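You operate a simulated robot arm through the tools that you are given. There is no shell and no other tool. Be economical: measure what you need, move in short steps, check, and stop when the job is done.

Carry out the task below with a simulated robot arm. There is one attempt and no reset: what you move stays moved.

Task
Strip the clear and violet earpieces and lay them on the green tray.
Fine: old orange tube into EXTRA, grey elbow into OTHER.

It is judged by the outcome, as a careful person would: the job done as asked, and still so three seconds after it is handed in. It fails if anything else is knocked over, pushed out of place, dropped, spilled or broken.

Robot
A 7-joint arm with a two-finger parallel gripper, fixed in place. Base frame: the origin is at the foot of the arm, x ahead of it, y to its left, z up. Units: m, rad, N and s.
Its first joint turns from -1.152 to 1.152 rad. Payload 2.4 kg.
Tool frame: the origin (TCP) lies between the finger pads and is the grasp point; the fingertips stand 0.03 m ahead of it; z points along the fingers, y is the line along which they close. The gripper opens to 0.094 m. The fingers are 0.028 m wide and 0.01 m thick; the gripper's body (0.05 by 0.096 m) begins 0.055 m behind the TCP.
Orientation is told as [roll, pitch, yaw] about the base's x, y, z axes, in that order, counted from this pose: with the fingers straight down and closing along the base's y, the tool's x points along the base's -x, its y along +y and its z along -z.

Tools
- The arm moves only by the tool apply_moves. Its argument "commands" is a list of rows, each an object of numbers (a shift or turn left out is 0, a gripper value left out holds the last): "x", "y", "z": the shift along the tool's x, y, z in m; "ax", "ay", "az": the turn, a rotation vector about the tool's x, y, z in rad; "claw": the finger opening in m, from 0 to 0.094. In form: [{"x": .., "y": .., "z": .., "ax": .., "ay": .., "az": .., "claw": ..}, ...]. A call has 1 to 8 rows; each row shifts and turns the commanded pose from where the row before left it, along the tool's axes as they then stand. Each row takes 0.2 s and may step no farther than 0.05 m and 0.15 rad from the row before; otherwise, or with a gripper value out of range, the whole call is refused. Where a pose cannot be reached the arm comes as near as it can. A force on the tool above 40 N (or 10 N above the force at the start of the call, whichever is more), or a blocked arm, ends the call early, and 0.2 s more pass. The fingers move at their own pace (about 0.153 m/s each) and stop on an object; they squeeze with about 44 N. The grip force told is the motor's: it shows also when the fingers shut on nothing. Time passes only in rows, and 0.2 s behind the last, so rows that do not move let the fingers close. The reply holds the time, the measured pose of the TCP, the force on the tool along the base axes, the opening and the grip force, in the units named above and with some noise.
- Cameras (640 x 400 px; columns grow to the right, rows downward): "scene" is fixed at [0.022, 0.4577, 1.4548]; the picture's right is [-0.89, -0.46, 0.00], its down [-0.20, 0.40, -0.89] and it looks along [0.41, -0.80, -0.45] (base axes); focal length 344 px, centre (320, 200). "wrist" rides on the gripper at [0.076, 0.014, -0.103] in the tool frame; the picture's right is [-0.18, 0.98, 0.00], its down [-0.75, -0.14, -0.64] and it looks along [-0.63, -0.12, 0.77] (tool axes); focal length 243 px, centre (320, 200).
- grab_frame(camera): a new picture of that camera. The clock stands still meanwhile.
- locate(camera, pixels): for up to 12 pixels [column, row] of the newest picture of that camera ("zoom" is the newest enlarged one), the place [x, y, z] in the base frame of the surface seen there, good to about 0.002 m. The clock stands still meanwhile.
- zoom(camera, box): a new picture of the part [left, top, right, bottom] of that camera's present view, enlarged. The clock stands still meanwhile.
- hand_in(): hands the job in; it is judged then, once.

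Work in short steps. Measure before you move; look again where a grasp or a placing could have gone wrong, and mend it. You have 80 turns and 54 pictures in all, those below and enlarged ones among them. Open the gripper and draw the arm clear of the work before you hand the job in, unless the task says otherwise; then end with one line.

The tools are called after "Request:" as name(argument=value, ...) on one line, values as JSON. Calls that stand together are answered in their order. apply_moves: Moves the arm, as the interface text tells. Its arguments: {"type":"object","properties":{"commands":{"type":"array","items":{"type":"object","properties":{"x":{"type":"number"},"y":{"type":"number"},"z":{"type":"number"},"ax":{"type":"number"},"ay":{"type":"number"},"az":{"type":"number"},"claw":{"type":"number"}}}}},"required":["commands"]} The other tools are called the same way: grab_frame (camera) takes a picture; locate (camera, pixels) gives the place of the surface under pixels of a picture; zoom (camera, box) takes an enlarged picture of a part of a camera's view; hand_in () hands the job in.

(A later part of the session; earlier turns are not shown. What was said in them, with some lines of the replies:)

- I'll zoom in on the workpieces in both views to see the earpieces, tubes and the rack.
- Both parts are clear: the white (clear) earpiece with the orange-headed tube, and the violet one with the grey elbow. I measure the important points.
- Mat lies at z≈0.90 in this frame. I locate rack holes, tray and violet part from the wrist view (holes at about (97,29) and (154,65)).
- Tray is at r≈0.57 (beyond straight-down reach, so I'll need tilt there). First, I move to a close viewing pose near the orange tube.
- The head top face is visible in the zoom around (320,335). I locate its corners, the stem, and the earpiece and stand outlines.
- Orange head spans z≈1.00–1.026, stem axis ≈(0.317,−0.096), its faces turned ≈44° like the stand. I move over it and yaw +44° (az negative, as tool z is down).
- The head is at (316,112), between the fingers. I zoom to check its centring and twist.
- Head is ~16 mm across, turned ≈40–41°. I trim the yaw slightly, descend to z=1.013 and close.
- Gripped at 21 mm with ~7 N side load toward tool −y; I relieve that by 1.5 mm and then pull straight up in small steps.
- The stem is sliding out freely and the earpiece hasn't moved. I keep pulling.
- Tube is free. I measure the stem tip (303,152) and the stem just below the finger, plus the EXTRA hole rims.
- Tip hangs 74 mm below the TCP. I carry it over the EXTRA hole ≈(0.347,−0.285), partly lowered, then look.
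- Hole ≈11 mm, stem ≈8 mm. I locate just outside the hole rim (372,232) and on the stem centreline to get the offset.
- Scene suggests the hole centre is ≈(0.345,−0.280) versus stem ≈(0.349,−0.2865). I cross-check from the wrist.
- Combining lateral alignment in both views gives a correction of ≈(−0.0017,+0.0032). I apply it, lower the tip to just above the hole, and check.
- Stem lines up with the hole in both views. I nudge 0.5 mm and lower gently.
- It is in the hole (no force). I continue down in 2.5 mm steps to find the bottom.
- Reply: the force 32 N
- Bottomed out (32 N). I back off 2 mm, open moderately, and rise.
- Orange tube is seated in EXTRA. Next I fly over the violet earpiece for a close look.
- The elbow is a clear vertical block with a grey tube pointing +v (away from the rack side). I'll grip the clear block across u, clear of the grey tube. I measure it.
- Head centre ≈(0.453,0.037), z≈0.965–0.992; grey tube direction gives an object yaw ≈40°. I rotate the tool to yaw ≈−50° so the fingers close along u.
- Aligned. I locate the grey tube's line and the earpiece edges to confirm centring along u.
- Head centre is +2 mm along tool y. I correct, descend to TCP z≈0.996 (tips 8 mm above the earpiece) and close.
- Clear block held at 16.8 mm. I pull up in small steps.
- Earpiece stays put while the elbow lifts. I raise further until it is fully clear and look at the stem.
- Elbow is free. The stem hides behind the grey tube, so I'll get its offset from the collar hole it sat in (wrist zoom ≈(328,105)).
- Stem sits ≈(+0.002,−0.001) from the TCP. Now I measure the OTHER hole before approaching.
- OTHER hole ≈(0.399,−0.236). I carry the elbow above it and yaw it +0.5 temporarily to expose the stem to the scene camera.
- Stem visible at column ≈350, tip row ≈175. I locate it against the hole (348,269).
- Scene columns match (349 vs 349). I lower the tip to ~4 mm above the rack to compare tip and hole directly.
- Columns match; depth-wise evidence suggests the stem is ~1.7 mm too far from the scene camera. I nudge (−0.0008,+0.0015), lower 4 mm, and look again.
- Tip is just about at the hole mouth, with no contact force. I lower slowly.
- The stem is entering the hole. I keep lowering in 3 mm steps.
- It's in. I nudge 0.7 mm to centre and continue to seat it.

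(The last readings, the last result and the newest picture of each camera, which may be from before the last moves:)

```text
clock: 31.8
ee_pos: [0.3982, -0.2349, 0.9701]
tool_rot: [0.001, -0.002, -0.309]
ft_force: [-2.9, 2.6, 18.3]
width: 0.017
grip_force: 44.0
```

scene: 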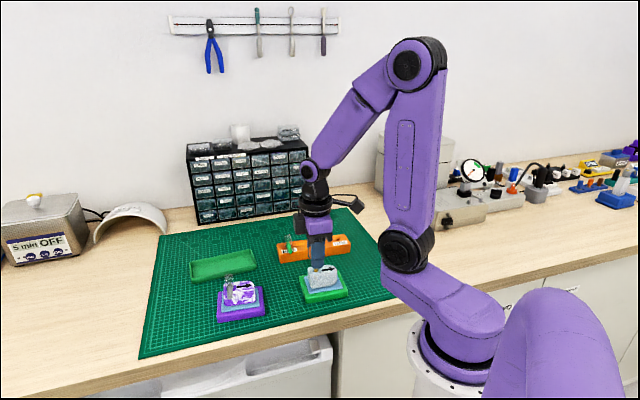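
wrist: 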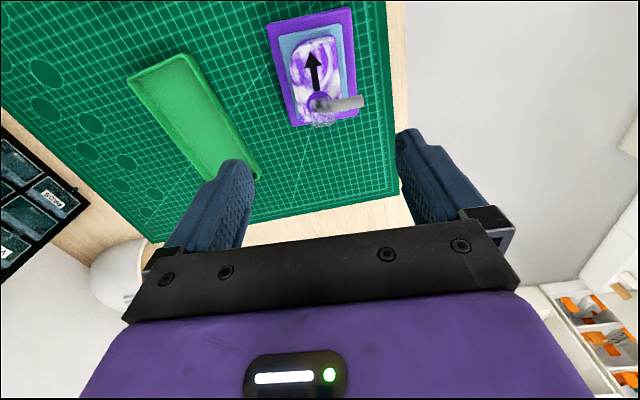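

Seated at the expected height (18 N). I relieve 1 mm, open, and rise.

Request:
apply_moves(commands=[{"z": -0.001}, {"claw": 0.03}, {"claw": 0.045}, {}, {"z": -0.03}, {"z": -0.04}, {"z": -0.04}])

Request:
zoom(camera="scene", box=[205, 215, 365, 325])

```text
clock: 33.4
ee_pos: [0.3971, -0.2345, 1.0813]
tool_rot: [0.0, 0.001, -0.31]
ft_force: [0.1, -0.1, 0.9]
width: 0.045
grip_force: 0.1
```

```text
3.64 times, centred on (285, 270) of scene
```

zoom: 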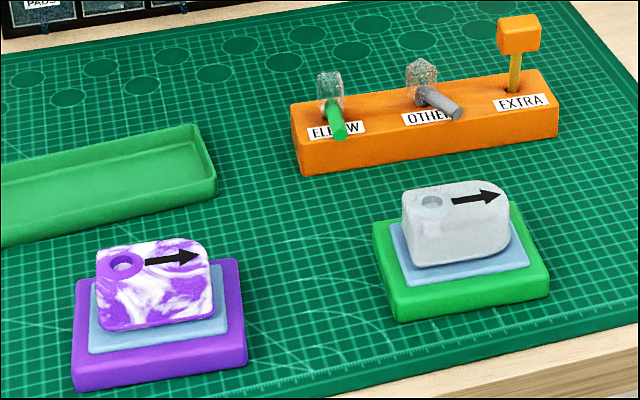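

Both fittings are in place. Now I measure the tray (scene zoom) for placing positions.

Request:
zoom(camera="scene", box=[180, 240, 270, 296])

```text
7.11 times, centred on (225, 268) of scene
```

zoom: 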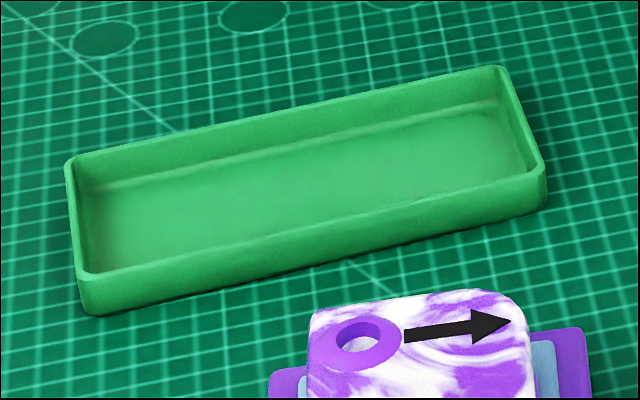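

Request:
locate(camera="zoom", pixels=[[72, 165], [80, 276], [498, 72], [541, 172], [105, 188], [108, 265], [495, 105], [520, 165], [300, 190], [300, 135], [315, 225], [530, 125]])

```text
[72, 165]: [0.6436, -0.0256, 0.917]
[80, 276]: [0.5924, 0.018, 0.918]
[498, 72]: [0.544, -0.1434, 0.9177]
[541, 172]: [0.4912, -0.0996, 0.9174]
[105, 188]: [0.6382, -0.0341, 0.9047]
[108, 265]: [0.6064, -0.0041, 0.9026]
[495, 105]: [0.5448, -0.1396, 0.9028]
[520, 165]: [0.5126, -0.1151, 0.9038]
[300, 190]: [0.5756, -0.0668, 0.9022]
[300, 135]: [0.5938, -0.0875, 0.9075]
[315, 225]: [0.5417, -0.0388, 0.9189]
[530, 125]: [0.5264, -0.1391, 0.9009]
```

Tray rim corners give a centre ≈(0.568,−0.063), long axis 49.8°, floor z≈0.903. I test how far the arm reaches over the tray at a safe height, yawed to −0.70.

Request:
apply_moves(commands=[{"az": 0.13}, {"az": 0.13}, {"az": 0.13}, {"x": -0.002, "y": 0.0463}, {"x": -0.002, "y": 0.0463}, {"x": -0.002, "y": 0.0463}, {"x": -0.002, "y": 0.0463}])

Request:
apply_moves(commands=[{"x": -0.002, "y": 0.0463}, {"x": -0.002, "y": 0.0463}, {"z": 0.04}, {}])

```text
clock: 35.0
ee_pos: [0.5233, -0.0976, 1.0806]
tool_rot: [0.001, -0.001, -0.702]
ft_force: [-0.2, 0.5, 0.0]
width: 0.0451
grip_force: 0.1
```

```text
clock: 36.0
ee_pos: [0.5851, -0.0273, 1.0393]
tool_rot: [0.0, 0.001, -0.7]
ft_force: [0.6, 0.3, 1.0]
width: 0.0451
grip_force: 0.0
```

It reaches tool-down at z=1.04. I test lower, to z≈0.965 (tips 17 mm above the rim).

Request:
apply_moves(commands=[{"z": 0.03}, {"z": 0.03}, {"z": 0.015}, {}])

```text
clock: 37.0
ee_pos: [0.5864, -0.0289, 0.9651]
tool_rot: [0.0, -0.001, -0.701]
ft_force: [0.0, 0.7, 0.1]
width: 0.0452
grip_force: 0.0
```

Reach is fine tool-down, so no tilt needed. I go back above the violet earpiece and yaw to ≈+0.70 to grip it across its width.

Request:
apply_moves(commands=[{"z": -0.04}, {"z": -0.04}, {"z": -0.04}, {"x": 0.0377, "y": -0.0131, "claw": 0.09}, {"x": 0.0377, "y": -0.0131}, {"x": 0.0377, "y": -0.0131}, {"x": 0.0377, "y": -0.0131}, {"az": -0.14}])

Request:
apply_moves(commands=[{"az": -0.14}, {"az": -0.14}, {"az": -0.14}, {"az": -0.14}, {"az": -0.14}, {"az": -0.14}, {"az": -0.14}, {"az": -0.14}])

Request:
apply_moves(commands=[{"az": -0.135}, {}])

Request:
zoom(camera="wrist", box=[250, 30, 390, 170])

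```text
clock: 38.8
ee_pos: [0.4354, 0.027, 1.085]
tool_rot: [0.0, -0.001, -0.559]
ft_force: [1.0, 0.0, -0.5]
width: 0.0902
grip_force: 0.1
```

```text
clock: 40.6
ee_pos: [0.4365, 0.027, 1.0853]
tool_rot: [0.001, 0.001, 0.562]
ft_force: [0.3, 0.0, 0.6]
width: 0.09
grip_force: 0.1
```

```text
clock: 41.2
ee_pos: [0.4354, 0.0268, 1.0859]
tool_rot: [0.0, -0.001, 0.698]
ft_force: [0.3, 0.1, 1.0]
width: 0.09
grip_force: 0.0
```

```text
2.86 times, centred on (320, 100) of wrist
```

zoom: 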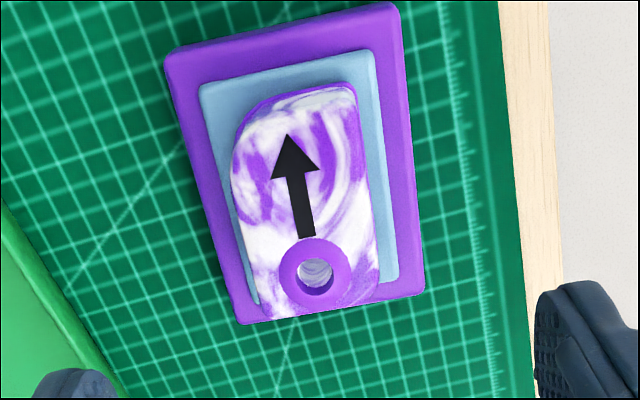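

Request:
locate(camera="zoom", pixels=[[245, 220], [362, 200], [255, 270], [372, 250], [240, 160], [356, 140], [290, 105], [255, 300], [378, 280], [320, 312], [290, 150], [258, 302]])

```text
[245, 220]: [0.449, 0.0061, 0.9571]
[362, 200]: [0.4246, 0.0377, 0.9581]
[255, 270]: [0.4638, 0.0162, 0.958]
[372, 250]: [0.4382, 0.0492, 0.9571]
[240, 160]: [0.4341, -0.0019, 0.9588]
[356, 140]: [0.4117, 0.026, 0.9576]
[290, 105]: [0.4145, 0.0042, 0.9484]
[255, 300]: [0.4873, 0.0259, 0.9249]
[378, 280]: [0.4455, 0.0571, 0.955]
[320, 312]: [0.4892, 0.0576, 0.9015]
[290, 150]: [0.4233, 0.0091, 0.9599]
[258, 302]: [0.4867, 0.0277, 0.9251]
```

Width ≈41 mm; its centre is 5 mm toward tool −y. I correct, descend to z≈0.973 (tips at 0.943) and close.

Request:
apply_moves(commands=[{"y": -0.0053}, {"z": 0.04}, {"z": 0.04}, {"z": 0.033}, {"claw": 0.05}, {"claw": 0.03}, {"claw": 0.03}])

Request:
zoom(camera="scene", box=[205, 257, 275, 327])

```text
clock: 42.8
ee_pos: [0.4405, 0.0228, 0.9708]
tool_rot: [0.0, 0.0, 0.695]
ft_force: [0.9, 0.5, -7.5]
width: 0.0428
grip_force: 44.5
```

```text
5.71 times, centred on (240, 292) of scene
```

zoom: 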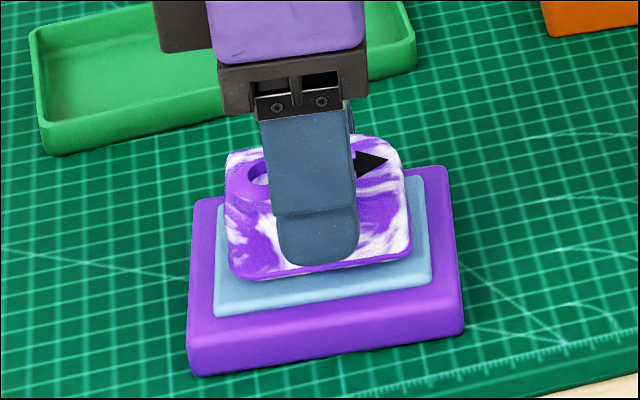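

Held at 42.8 mm. I lift and check.

Request:
apply_moves(commands=[{"z": -0.005}, {"z": -0.01}, {"z": -0.03}, {"z": -0.03}, {}])

Request:
zoom(camera="scene", box=[195, 227, 275, 327])

```text
clock: 44.0
ee_pos: [0.44, 0.024, 1.0477]
tool_rot: [0.0, 0.0, 0.694]
ft_force: [-0.2, 0.0, -1.3]
width: 0.0428
grip_force: 44.7
```

```text
4.00 times, centred on (235, 277) of scene
```

zoom: 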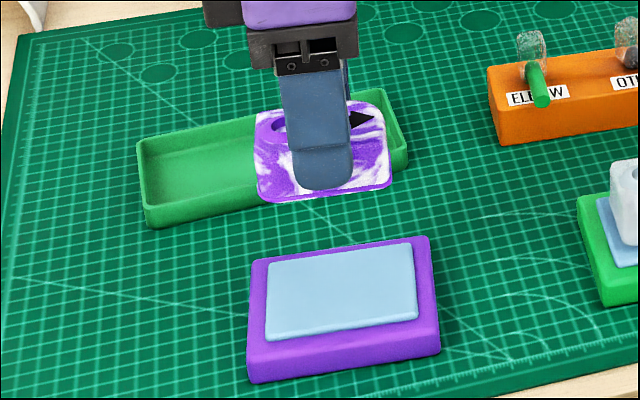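

Earpiece is held level, stand unmoved. I turn +0.171 to match the tray and carry it over the far half of the tray, (0.592,−0.034).

Request:
apply_moves(commands=[{"az": -0.0855}, {"az": -0.0855}, {"x": -0.0136, "y": -0.0384}, {"x": -0.0136, "y": -0.0384}, {"x": -0.0136, "y": -0.0384}, {"x": -0.0136, "y": -0.0384}, {"z": 0.04}, {}])

Request:
zoom(camera="scene", box=[175, 227, 275, 297])

Request:
zoom(camera="wrist", box=[220, 30, 420, 200])

```text
clock: 45.8
ee_pos: [0.5921, -0.0358, 1.0071]
tool_rot: [0.001, -0.002, 0.863]
ft_force: [-0.1, -0.2, -1.0]
width: 0.0429
grip_force: 44.3
```

```text
5.71 times, centred on (225, 262) of scene
```

zoom: 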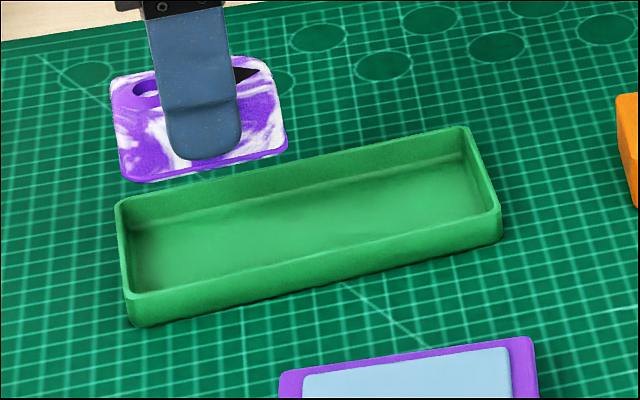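

```text
2.35 times, centred on (320, 115) of wrist
```

zoom: 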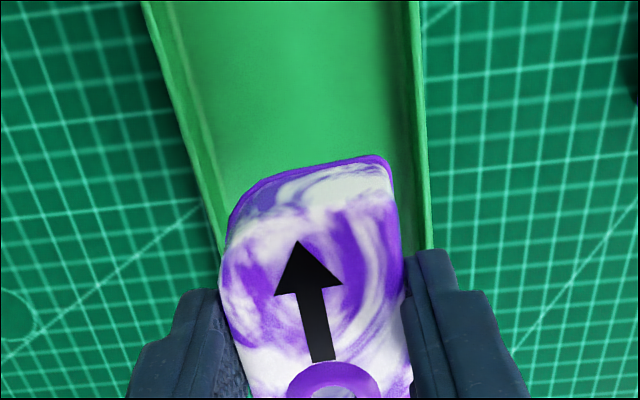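

Request:
locate(camera="zoom", pixels=[[228, 255], [398, 235], [222, 270], [402, 270], [385, 165], [195, 215], [432, 215], [160, 90], [418, 90], [212, 150], [395, 130], [300, 162]])

```text
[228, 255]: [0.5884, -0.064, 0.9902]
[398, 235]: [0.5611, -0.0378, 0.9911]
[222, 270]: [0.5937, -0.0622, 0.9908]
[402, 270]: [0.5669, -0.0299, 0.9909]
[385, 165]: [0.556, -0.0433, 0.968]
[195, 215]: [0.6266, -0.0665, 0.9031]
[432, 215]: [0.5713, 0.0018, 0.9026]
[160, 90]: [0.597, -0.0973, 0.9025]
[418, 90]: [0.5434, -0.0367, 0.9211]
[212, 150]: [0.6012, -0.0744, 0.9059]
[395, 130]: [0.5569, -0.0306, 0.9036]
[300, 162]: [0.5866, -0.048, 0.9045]
```

Lateral centring is within 1.3 mm and it fits lengthwise. I lower toward the floor.

Request:
apply_moves(commands=[{"z": 0.03}, {"z": 0.02}, {"z": 0.003}, {}])

Request:
zoom(camera="scene", box=[175, 237, 265, 297])

```text
clock: 46.8
ee_pos: [0.5916, -0.0331, 0.9543]
tool_rot: [0.0, 0.0, 0.866]
ft_force: [0.0, -0.5, -0.3]
width: 0.0427
grip_force: 44.1
```

```text
6.67 times, centred on (220, 267) of scene
```

zoom: 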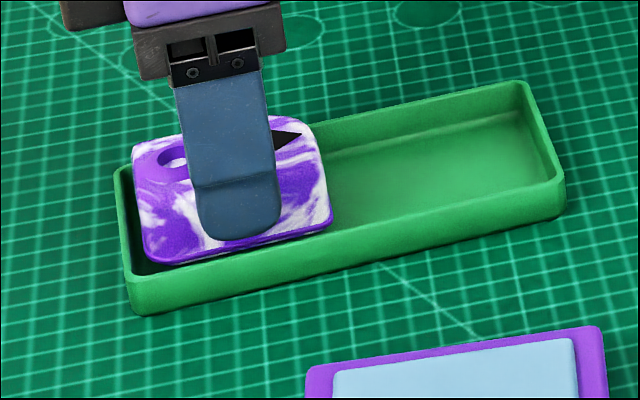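

Nicely within the tray. I lower in 1 mm steps watching force.

Request:
apply_moves(commands=[{"z": 0.001}, {"z": 0.001}, {"z": 0.001}, {}])

```text
clock: 47.8
ee_pos: [0.5936, -0.035, 0.9506]
tool_rot: [-0.001, -0.002, 0.865]
ft_force: [-0.9, 0.3, -0.6]
width: 0.0427
grip_force: 44.5
```

Request:
apply_moves(commands=[{"z": 0.001}, {"z": 0.001}, {}])

```text
clock: 48.6
ee_pos: [0.5919, -0.0341, 0.9513]
tool_rot: [-0.002, 0.0, 0.866]
ft_force: [-5.6, -0.5, 18.7]
width: 0.0429
grip_force: 44.4
```

Contact (19 N). I back off 1 mm, open just 5 mm per side, and rise.

Request:
apply_moves(commands=[{"z": -0.001}, {"claw": 0.047}, {"claw": 0.052}, {}, {"z": -0.02}, {"z": -0.04}, {"z": -0.04}])

Request:
zoom(camera="scene", box=[175, 237, 265, 297])

```text
clock: 50.2
ee_pos: [0.5929, -0.0352, 1.0521]
tool_rot: [0.0, 0.0, 0.865]
ft_force: [-0.4, 0.9, -2.3]
width: 0.0465
grip_force: 0.1
```

```text
6.67 times, centred on (220, 267) of scene
```

zoom: 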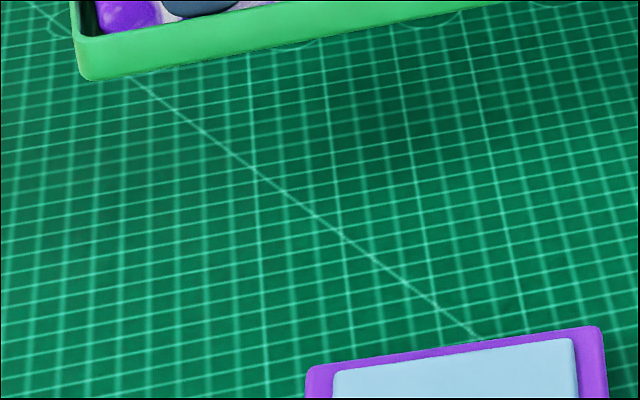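

The tray came up with the fingers: the tips opened against its inside walls (stuck at 46.5 mm). I look before gently undoing this.

Request:
grab_frame(camera="scene")

```text
6 pictures are left
```

scene: 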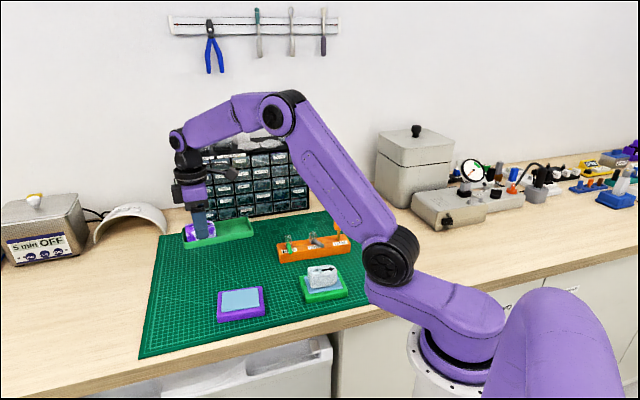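

The tray hangs level and wedged on the fingers, directly above its spot. I lower it exactly back the 0.10 m, slowing at the end.

Request:
apply_moves(commands=[{"z": 0.03}, {"z": 0.03}, {"z": 0.02}, {"z": 0.01}, {"z": 0.005}, {"z": 0.003}, {"z": 0.002}, {}])

```text
clock: 52.0
ee_pos: [0.5914, -0.036, 0.9496]
tool_rot: [-0.001, 0.0, 0.866]
ft_force: [-0.3, 0.1, -2.0]
width: 0.0462
grip_force: 0.0
```

Force −2 N suggests the tray is still carried; I step down 1 mm at a time until it rests.

Request:
apply_moves(commands=[{"z": 0.001}, {"z": 0.001}, {}])

```text
clock: 52.8
ee_pos: [0.5919, -0.0341, 0.9484]
tool_rot: [0.001, 0.0, 0.865]
ft_force: [-1.7, 0.6, 5.4]
width: 0.0463
grip_force: 0.1
```

It rests now (+5 N). I set the opening to 44.5 mm, between the object (42.8) and the walls (46.3), and rise a little to check the load.

Request:
apply_moves(commands=[{"claw": 0.0445}, {"claw": 0.0445}, {"z": -0.003}, {"z": -0.003}, {}])

Request:
zoom(camera="scene", box=[175, 237, 265, 297])

```text
clock: 54.0
ee_pos: [0.5915, -0.0346, 0.9547]
tool_rot: [-0.001, -0.001, 0.866]
ft_force: [0.4, 0.1, -0.3]
width: 0.0442
grip_force: 0.0
```

```text
6.67 times, centred on (220, 267) of scene
```

zoom: 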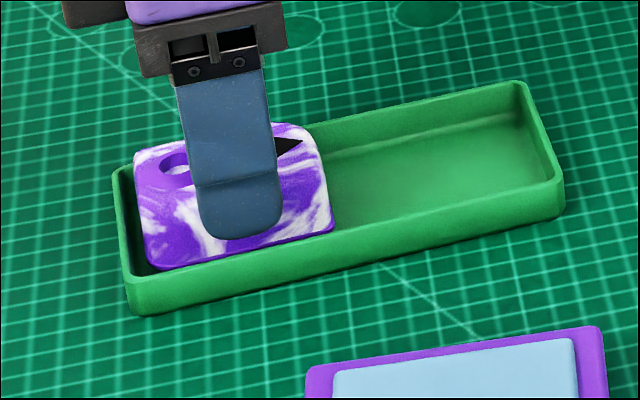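

The tray is back where it was (corners within ~4 zoomed px) and the fingers carry nothing (−0.3 N). I rise slowly, watching force.

Request:
apply_moves(commands=[{"z": -0.005}, {"z": -0.01}, {}])

Request:
apply_moves(commands=[{"z": -0.02}, {"z": -0.04}, {"z": -0.04}, {}])

```text
clock: 54.8
ee_pos: [0.5925, -0.0339, 0.9694]
tool_rot: [0.0, 0.0, 0.864]
ft_force: [0.4, 0.2, 0.1]
width: 0.0443
grip_force: 0.0
```

```text
clock: 55.8
ee_pos: [0.5921, -0.035, 1.0702]
tool_rot: [0.001, 0.001, 0.866]
ft_force: [1.3, 0.5, -0.2]
width: 0.0445
grip_force: 0.1
```

Free: no load. Now I move above the clear earpiece (≈(0.303,−0.110)), yawing back to 0.70.

Request:
apply_moves(commands=[{"x": 0.03503, "y": 0.02443}, {"x": 0.03503, "y": 0.02443}, {"x": 0.03503, "y": 0.02443}, {"x": 0.03503, "y": 0.02443}, {"x": 0.03503, "y": 0.02443}, {"x": 0.03503, "y": 0.02443}, {"x": 0.03503, "y": 0.02443, "claw": 0.09}, {"az": 0.083}])

Request:
apply_moves(commands=[{"az": 0.083}, {"z": -0.015}, {}])

Request:
zoom(camera="wrist", box=[250, 30, 390, 170])

```text
clock: 57.6
ee_pos: [0.3019, -0.1113, 1.0697]
tool_rot: [-0.001, 0.0, 0.782]
ft_force: [1.1, 0.5, -0.2]
width: 0.0902
grip_force: 0.1
```

```text
clock: 58.4
ee_pos: [0.3034, -0.1117, 1.0841]
tool_rot: [0.0, 0.0, 0.699]
ft_force: [-0.2, -0.5, 0.6]
width: 0.0901
grip_force: 0.0
```

```text
2.86 times, centred on (320, 100) of wrist
```

zoom: 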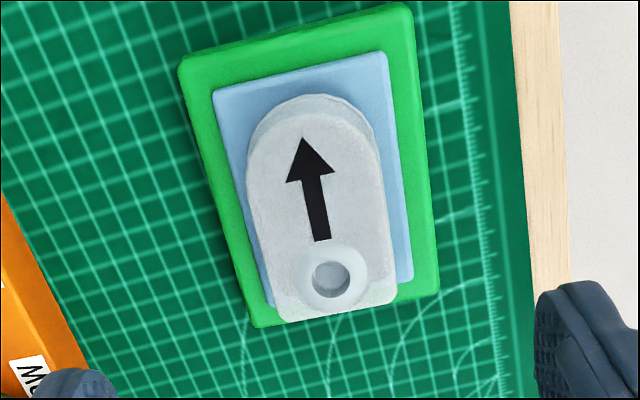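

Request:
locate(camera="zoom", pixels=[[254, 190], [374, 160], [262, 230], [382, 215], [268, 265], [388, 260], [272, 290], [393, 290], [305, 112], [335, 313], [305, 145], [330, 275]])

```text
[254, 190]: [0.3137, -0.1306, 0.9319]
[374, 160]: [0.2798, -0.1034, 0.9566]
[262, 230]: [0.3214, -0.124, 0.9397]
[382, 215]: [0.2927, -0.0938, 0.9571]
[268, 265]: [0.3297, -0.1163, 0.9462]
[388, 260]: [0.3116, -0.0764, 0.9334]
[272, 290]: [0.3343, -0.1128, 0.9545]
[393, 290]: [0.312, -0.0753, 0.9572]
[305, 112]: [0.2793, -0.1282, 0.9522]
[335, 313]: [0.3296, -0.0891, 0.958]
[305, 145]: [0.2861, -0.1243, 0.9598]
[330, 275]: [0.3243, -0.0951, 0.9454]
```

TCP is centred across the width; I shift 2 mm along the length, descend to z≈0.978 (higher grip than before) and close.

Request:
apply_moves(commands=[{"x": -0.002}, {"z": 0.04}, {"z": 0.04}, {"z": 0.026}, {"claw": 0.05}, {"claw": 0.03}, {"claw": 0.03}])

Request:
apply_moves(commands=[{"z": -0.005}, {"z": -0.01}, {"z": -0.03}, {"z": -0.03}, {}])

Request:
zoom(camera="scene", box=[175, 215, 365, 325])

```text
clock: 60.0
ee_pos: [0.3049, -0.1097, 0.9783]
tool_rot: [0.001, 0.0, 0.699]
ft_force: [0.1, 0.5, 0.2]
width: 0.0432
grip_force: 44.0
```

```text
clock: 61.2
ee_pos: [0.3044, -0.1098, 1.0544]
tool_rot: [0.0, 0.0, 0.701]
ft_force: [0.3, -0.5, -0.9]
width: 0.0432
grip_force: 43.9
```

```text
3.37 times, centred on (270, 270) of scene
```

zoom: 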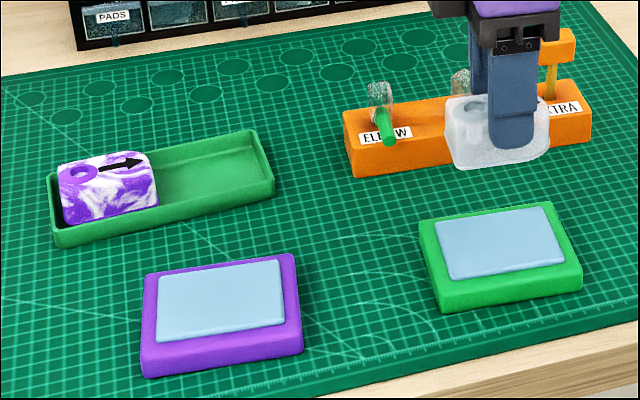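

Clear earpiece is lifted cleanly; violet lies in the tray. I re-locate the tray rim corners to aim and verify its position.

Request:
locate(camera="zoom", pixels=[[51, 177], [57, 232], [246, 133], [271, 180], [155, 160], [158, 200], [215, 165], [245, 150], [60, 200], [148, 155]])

```text
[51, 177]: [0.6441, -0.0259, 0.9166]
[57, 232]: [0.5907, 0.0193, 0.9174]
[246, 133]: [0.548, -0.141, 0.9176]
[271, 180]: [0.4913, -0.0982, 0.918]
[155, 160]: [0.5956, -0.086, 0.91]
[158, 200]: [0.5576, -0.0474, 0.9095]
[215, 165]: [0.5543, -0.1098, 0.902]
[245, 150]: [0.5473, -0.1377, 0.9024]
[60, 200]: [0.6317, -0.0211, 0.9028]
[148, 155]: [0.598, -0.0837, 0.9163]
```

Tray is in place. I turn to match and carry the clear earpiece above the near half, (0.544,−0.091).

Request:
apply_moves(commands=[{"az": -0.0835}, {"az": -0.0835}, {"x": -0.03384, "y": -0.03402}, {"x": -0.03384, "y": -0.03402}, {"x": -0.03384, "y": -0.03402}, {"x": -0.03384, "y": -0.03402}, {"x": -0.03384, "y": -0.03402}, {"z": 0.035}])

Request:
apply_moves(commands=[{"z": 0.02}, {}])

Request:
zoom(camera="scene", box=[175, 225, 270, 297])

```text
clock: 63.0
ee_pos: [0.544, -0.0925, 1.0179]
tool_rot: [0.0, -0.001, 0.867]
ft_force: [-0.4, -0.1, -0.3]
width: 0.0427
grip_force: 44.3
```

```text
clock: 63.6
ee_pos: [0.5454, -0.0913, 0.9982]
tool_rot: [0.0, 0.0, 0.867]
ft_force: [-0.1, 0.1, -0.8]
width: 0.0428
grip_force: 44.1
```

```text
5.56 times, centred on (222, 261) of scene
```

zoom: 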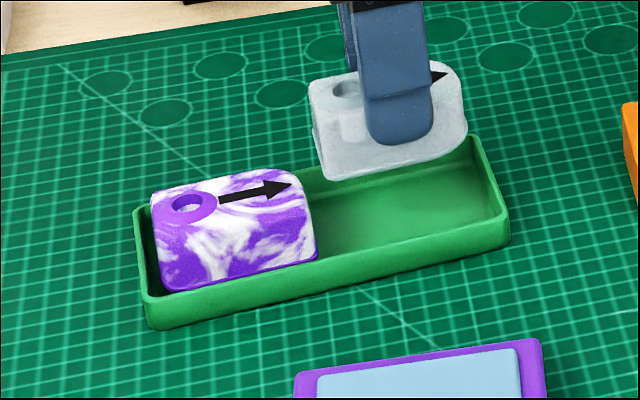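

Lined up by eye; I locate the held piece's lower edge and the violet piece's near end to verify clearances.

Request:
locate(camera="zoom", pixels=[[328, 175], [320, 150], [462, 130], [390, 165], [314, 250], [318, 235], [345, 90], [462, 80]])

```text
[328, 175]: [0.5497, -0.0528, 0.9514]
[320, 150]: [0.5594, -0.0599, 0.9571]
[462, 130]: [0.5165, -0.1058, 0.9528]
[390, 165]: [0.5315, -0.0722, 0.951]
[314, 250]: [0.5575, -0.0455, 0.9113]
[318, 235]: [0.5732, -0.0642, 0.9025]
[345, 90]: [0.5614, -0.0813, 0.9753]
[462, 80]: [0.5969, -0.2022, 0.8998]
```

All clear: 10 mm gap to violet and centred across the tray. I lower to just above the floor.

Request:
apply_moves(commands=[{"z": 0.02}, {"z": 0.015}, {"z": 0.003}, {"z": 0.001}, {}])

Request:
apply_moves(commands=[{"z": 0.001}, {"z": 0.001}, {}])

```text
clock: 64.8
ee_pos: [0.5451, -0.0914, 0.9591]
tool_rot: [0.002, 0.0, 0.867]
ft_force: [-0.4, 0.5, -1.3]
width: 0.0428
grip_force: 43.7
```

```text
clock: 65.6
ee_pos: [0.544, -0.0912, 0.9595]
tool_rot: [-0.002, -0.001, 0.867]
ft_force: [-0.4, 0.6, -0.2]
width: 0.043
grip_force: 43.6
```

Request:
apply_moves(commands=[{"z": 0.001}, {"z": 0.001}, {}])

```text
clock: 66.4
ee_pos: [0.5438, -0.0912, 0.9566]
tool_rot: [-0.004, 0.0, 0.867]
ft_force: [-6.4, 1.4, 29.4]
width: 0.0431
grip_force: 44.8
```

Contact (29 N). I back off 1 mm, open only to 45 mm (1 mm per side), and rise a few mm checking load.

Request:
apply_moves(commands=[{"z": -0.0015}, {"claw": 0.0448}, {"claw": 0.0448}, {"z": -0.003}, {"z": -0.004}, {}])

```text
clock: 67.8
ee_pos: [0.5446, -0.0906, 0.9641]
tool_rot: [0.0, -0.001, 0.868]
ft_force: [0.7, 0.1, 1.0]
width: 0.0448
grip_force: 0.0
```

No load on the fingers. I rise on out of the tray and look.

Request:
apply_moves(commands=[{"z": -0.01}, {"z": -0.02}, {"z": -0.04}, {"z": -0.04}, {"z": -0.04}, {"x": 0.04}, {"x": 0.04}, {"x": 0.04, "claw": 0.09}])

Request:
zoom(camera="scene", box=[165, 205, 365, 330])

```text
clock: 69.6
ee_pos: [0.4656, -0.1817, 1.1155]
tool_rot: [0.0, 0.0, 0.868]
ft_force: [-0.4, 0.6, 0.8]
width: 0.0899
grip_force: 0.0
```

```text
3.20 times, centred on (265, 268) of scene
```

zoom: 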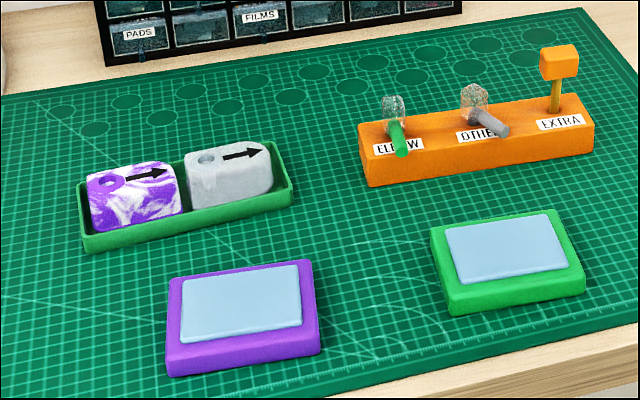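

Both earpieces lie flat in the tray, the tube is in EXTRA and the elbow in OTHER. I raise the arm clear.

Request:
apply_moves(commands=[{"z": -0.05}, {"z": -0.04}, {}])

```text
clock: 70.4
ee_pos: [0.4657, -0.1819, 1.2042]
tool_rot: [0.0, 0.0, 0.866]
ft_force: [-0.1, -0.5, 0.1]
width: 0.0899
grip_force: 0.0
```

The gripper is open and clear of everything, so I hand in.

Request:
hand_in()

```text
The job is handed in.
```

The clear and violet earpieces are stripped and lying on the green tray, with the orange tube in EXTRA and the grey elbow in OTHER; the tray lifted about 10 cm when the fingers first opened, and I set it back to within a couple of millimetres of its spot.
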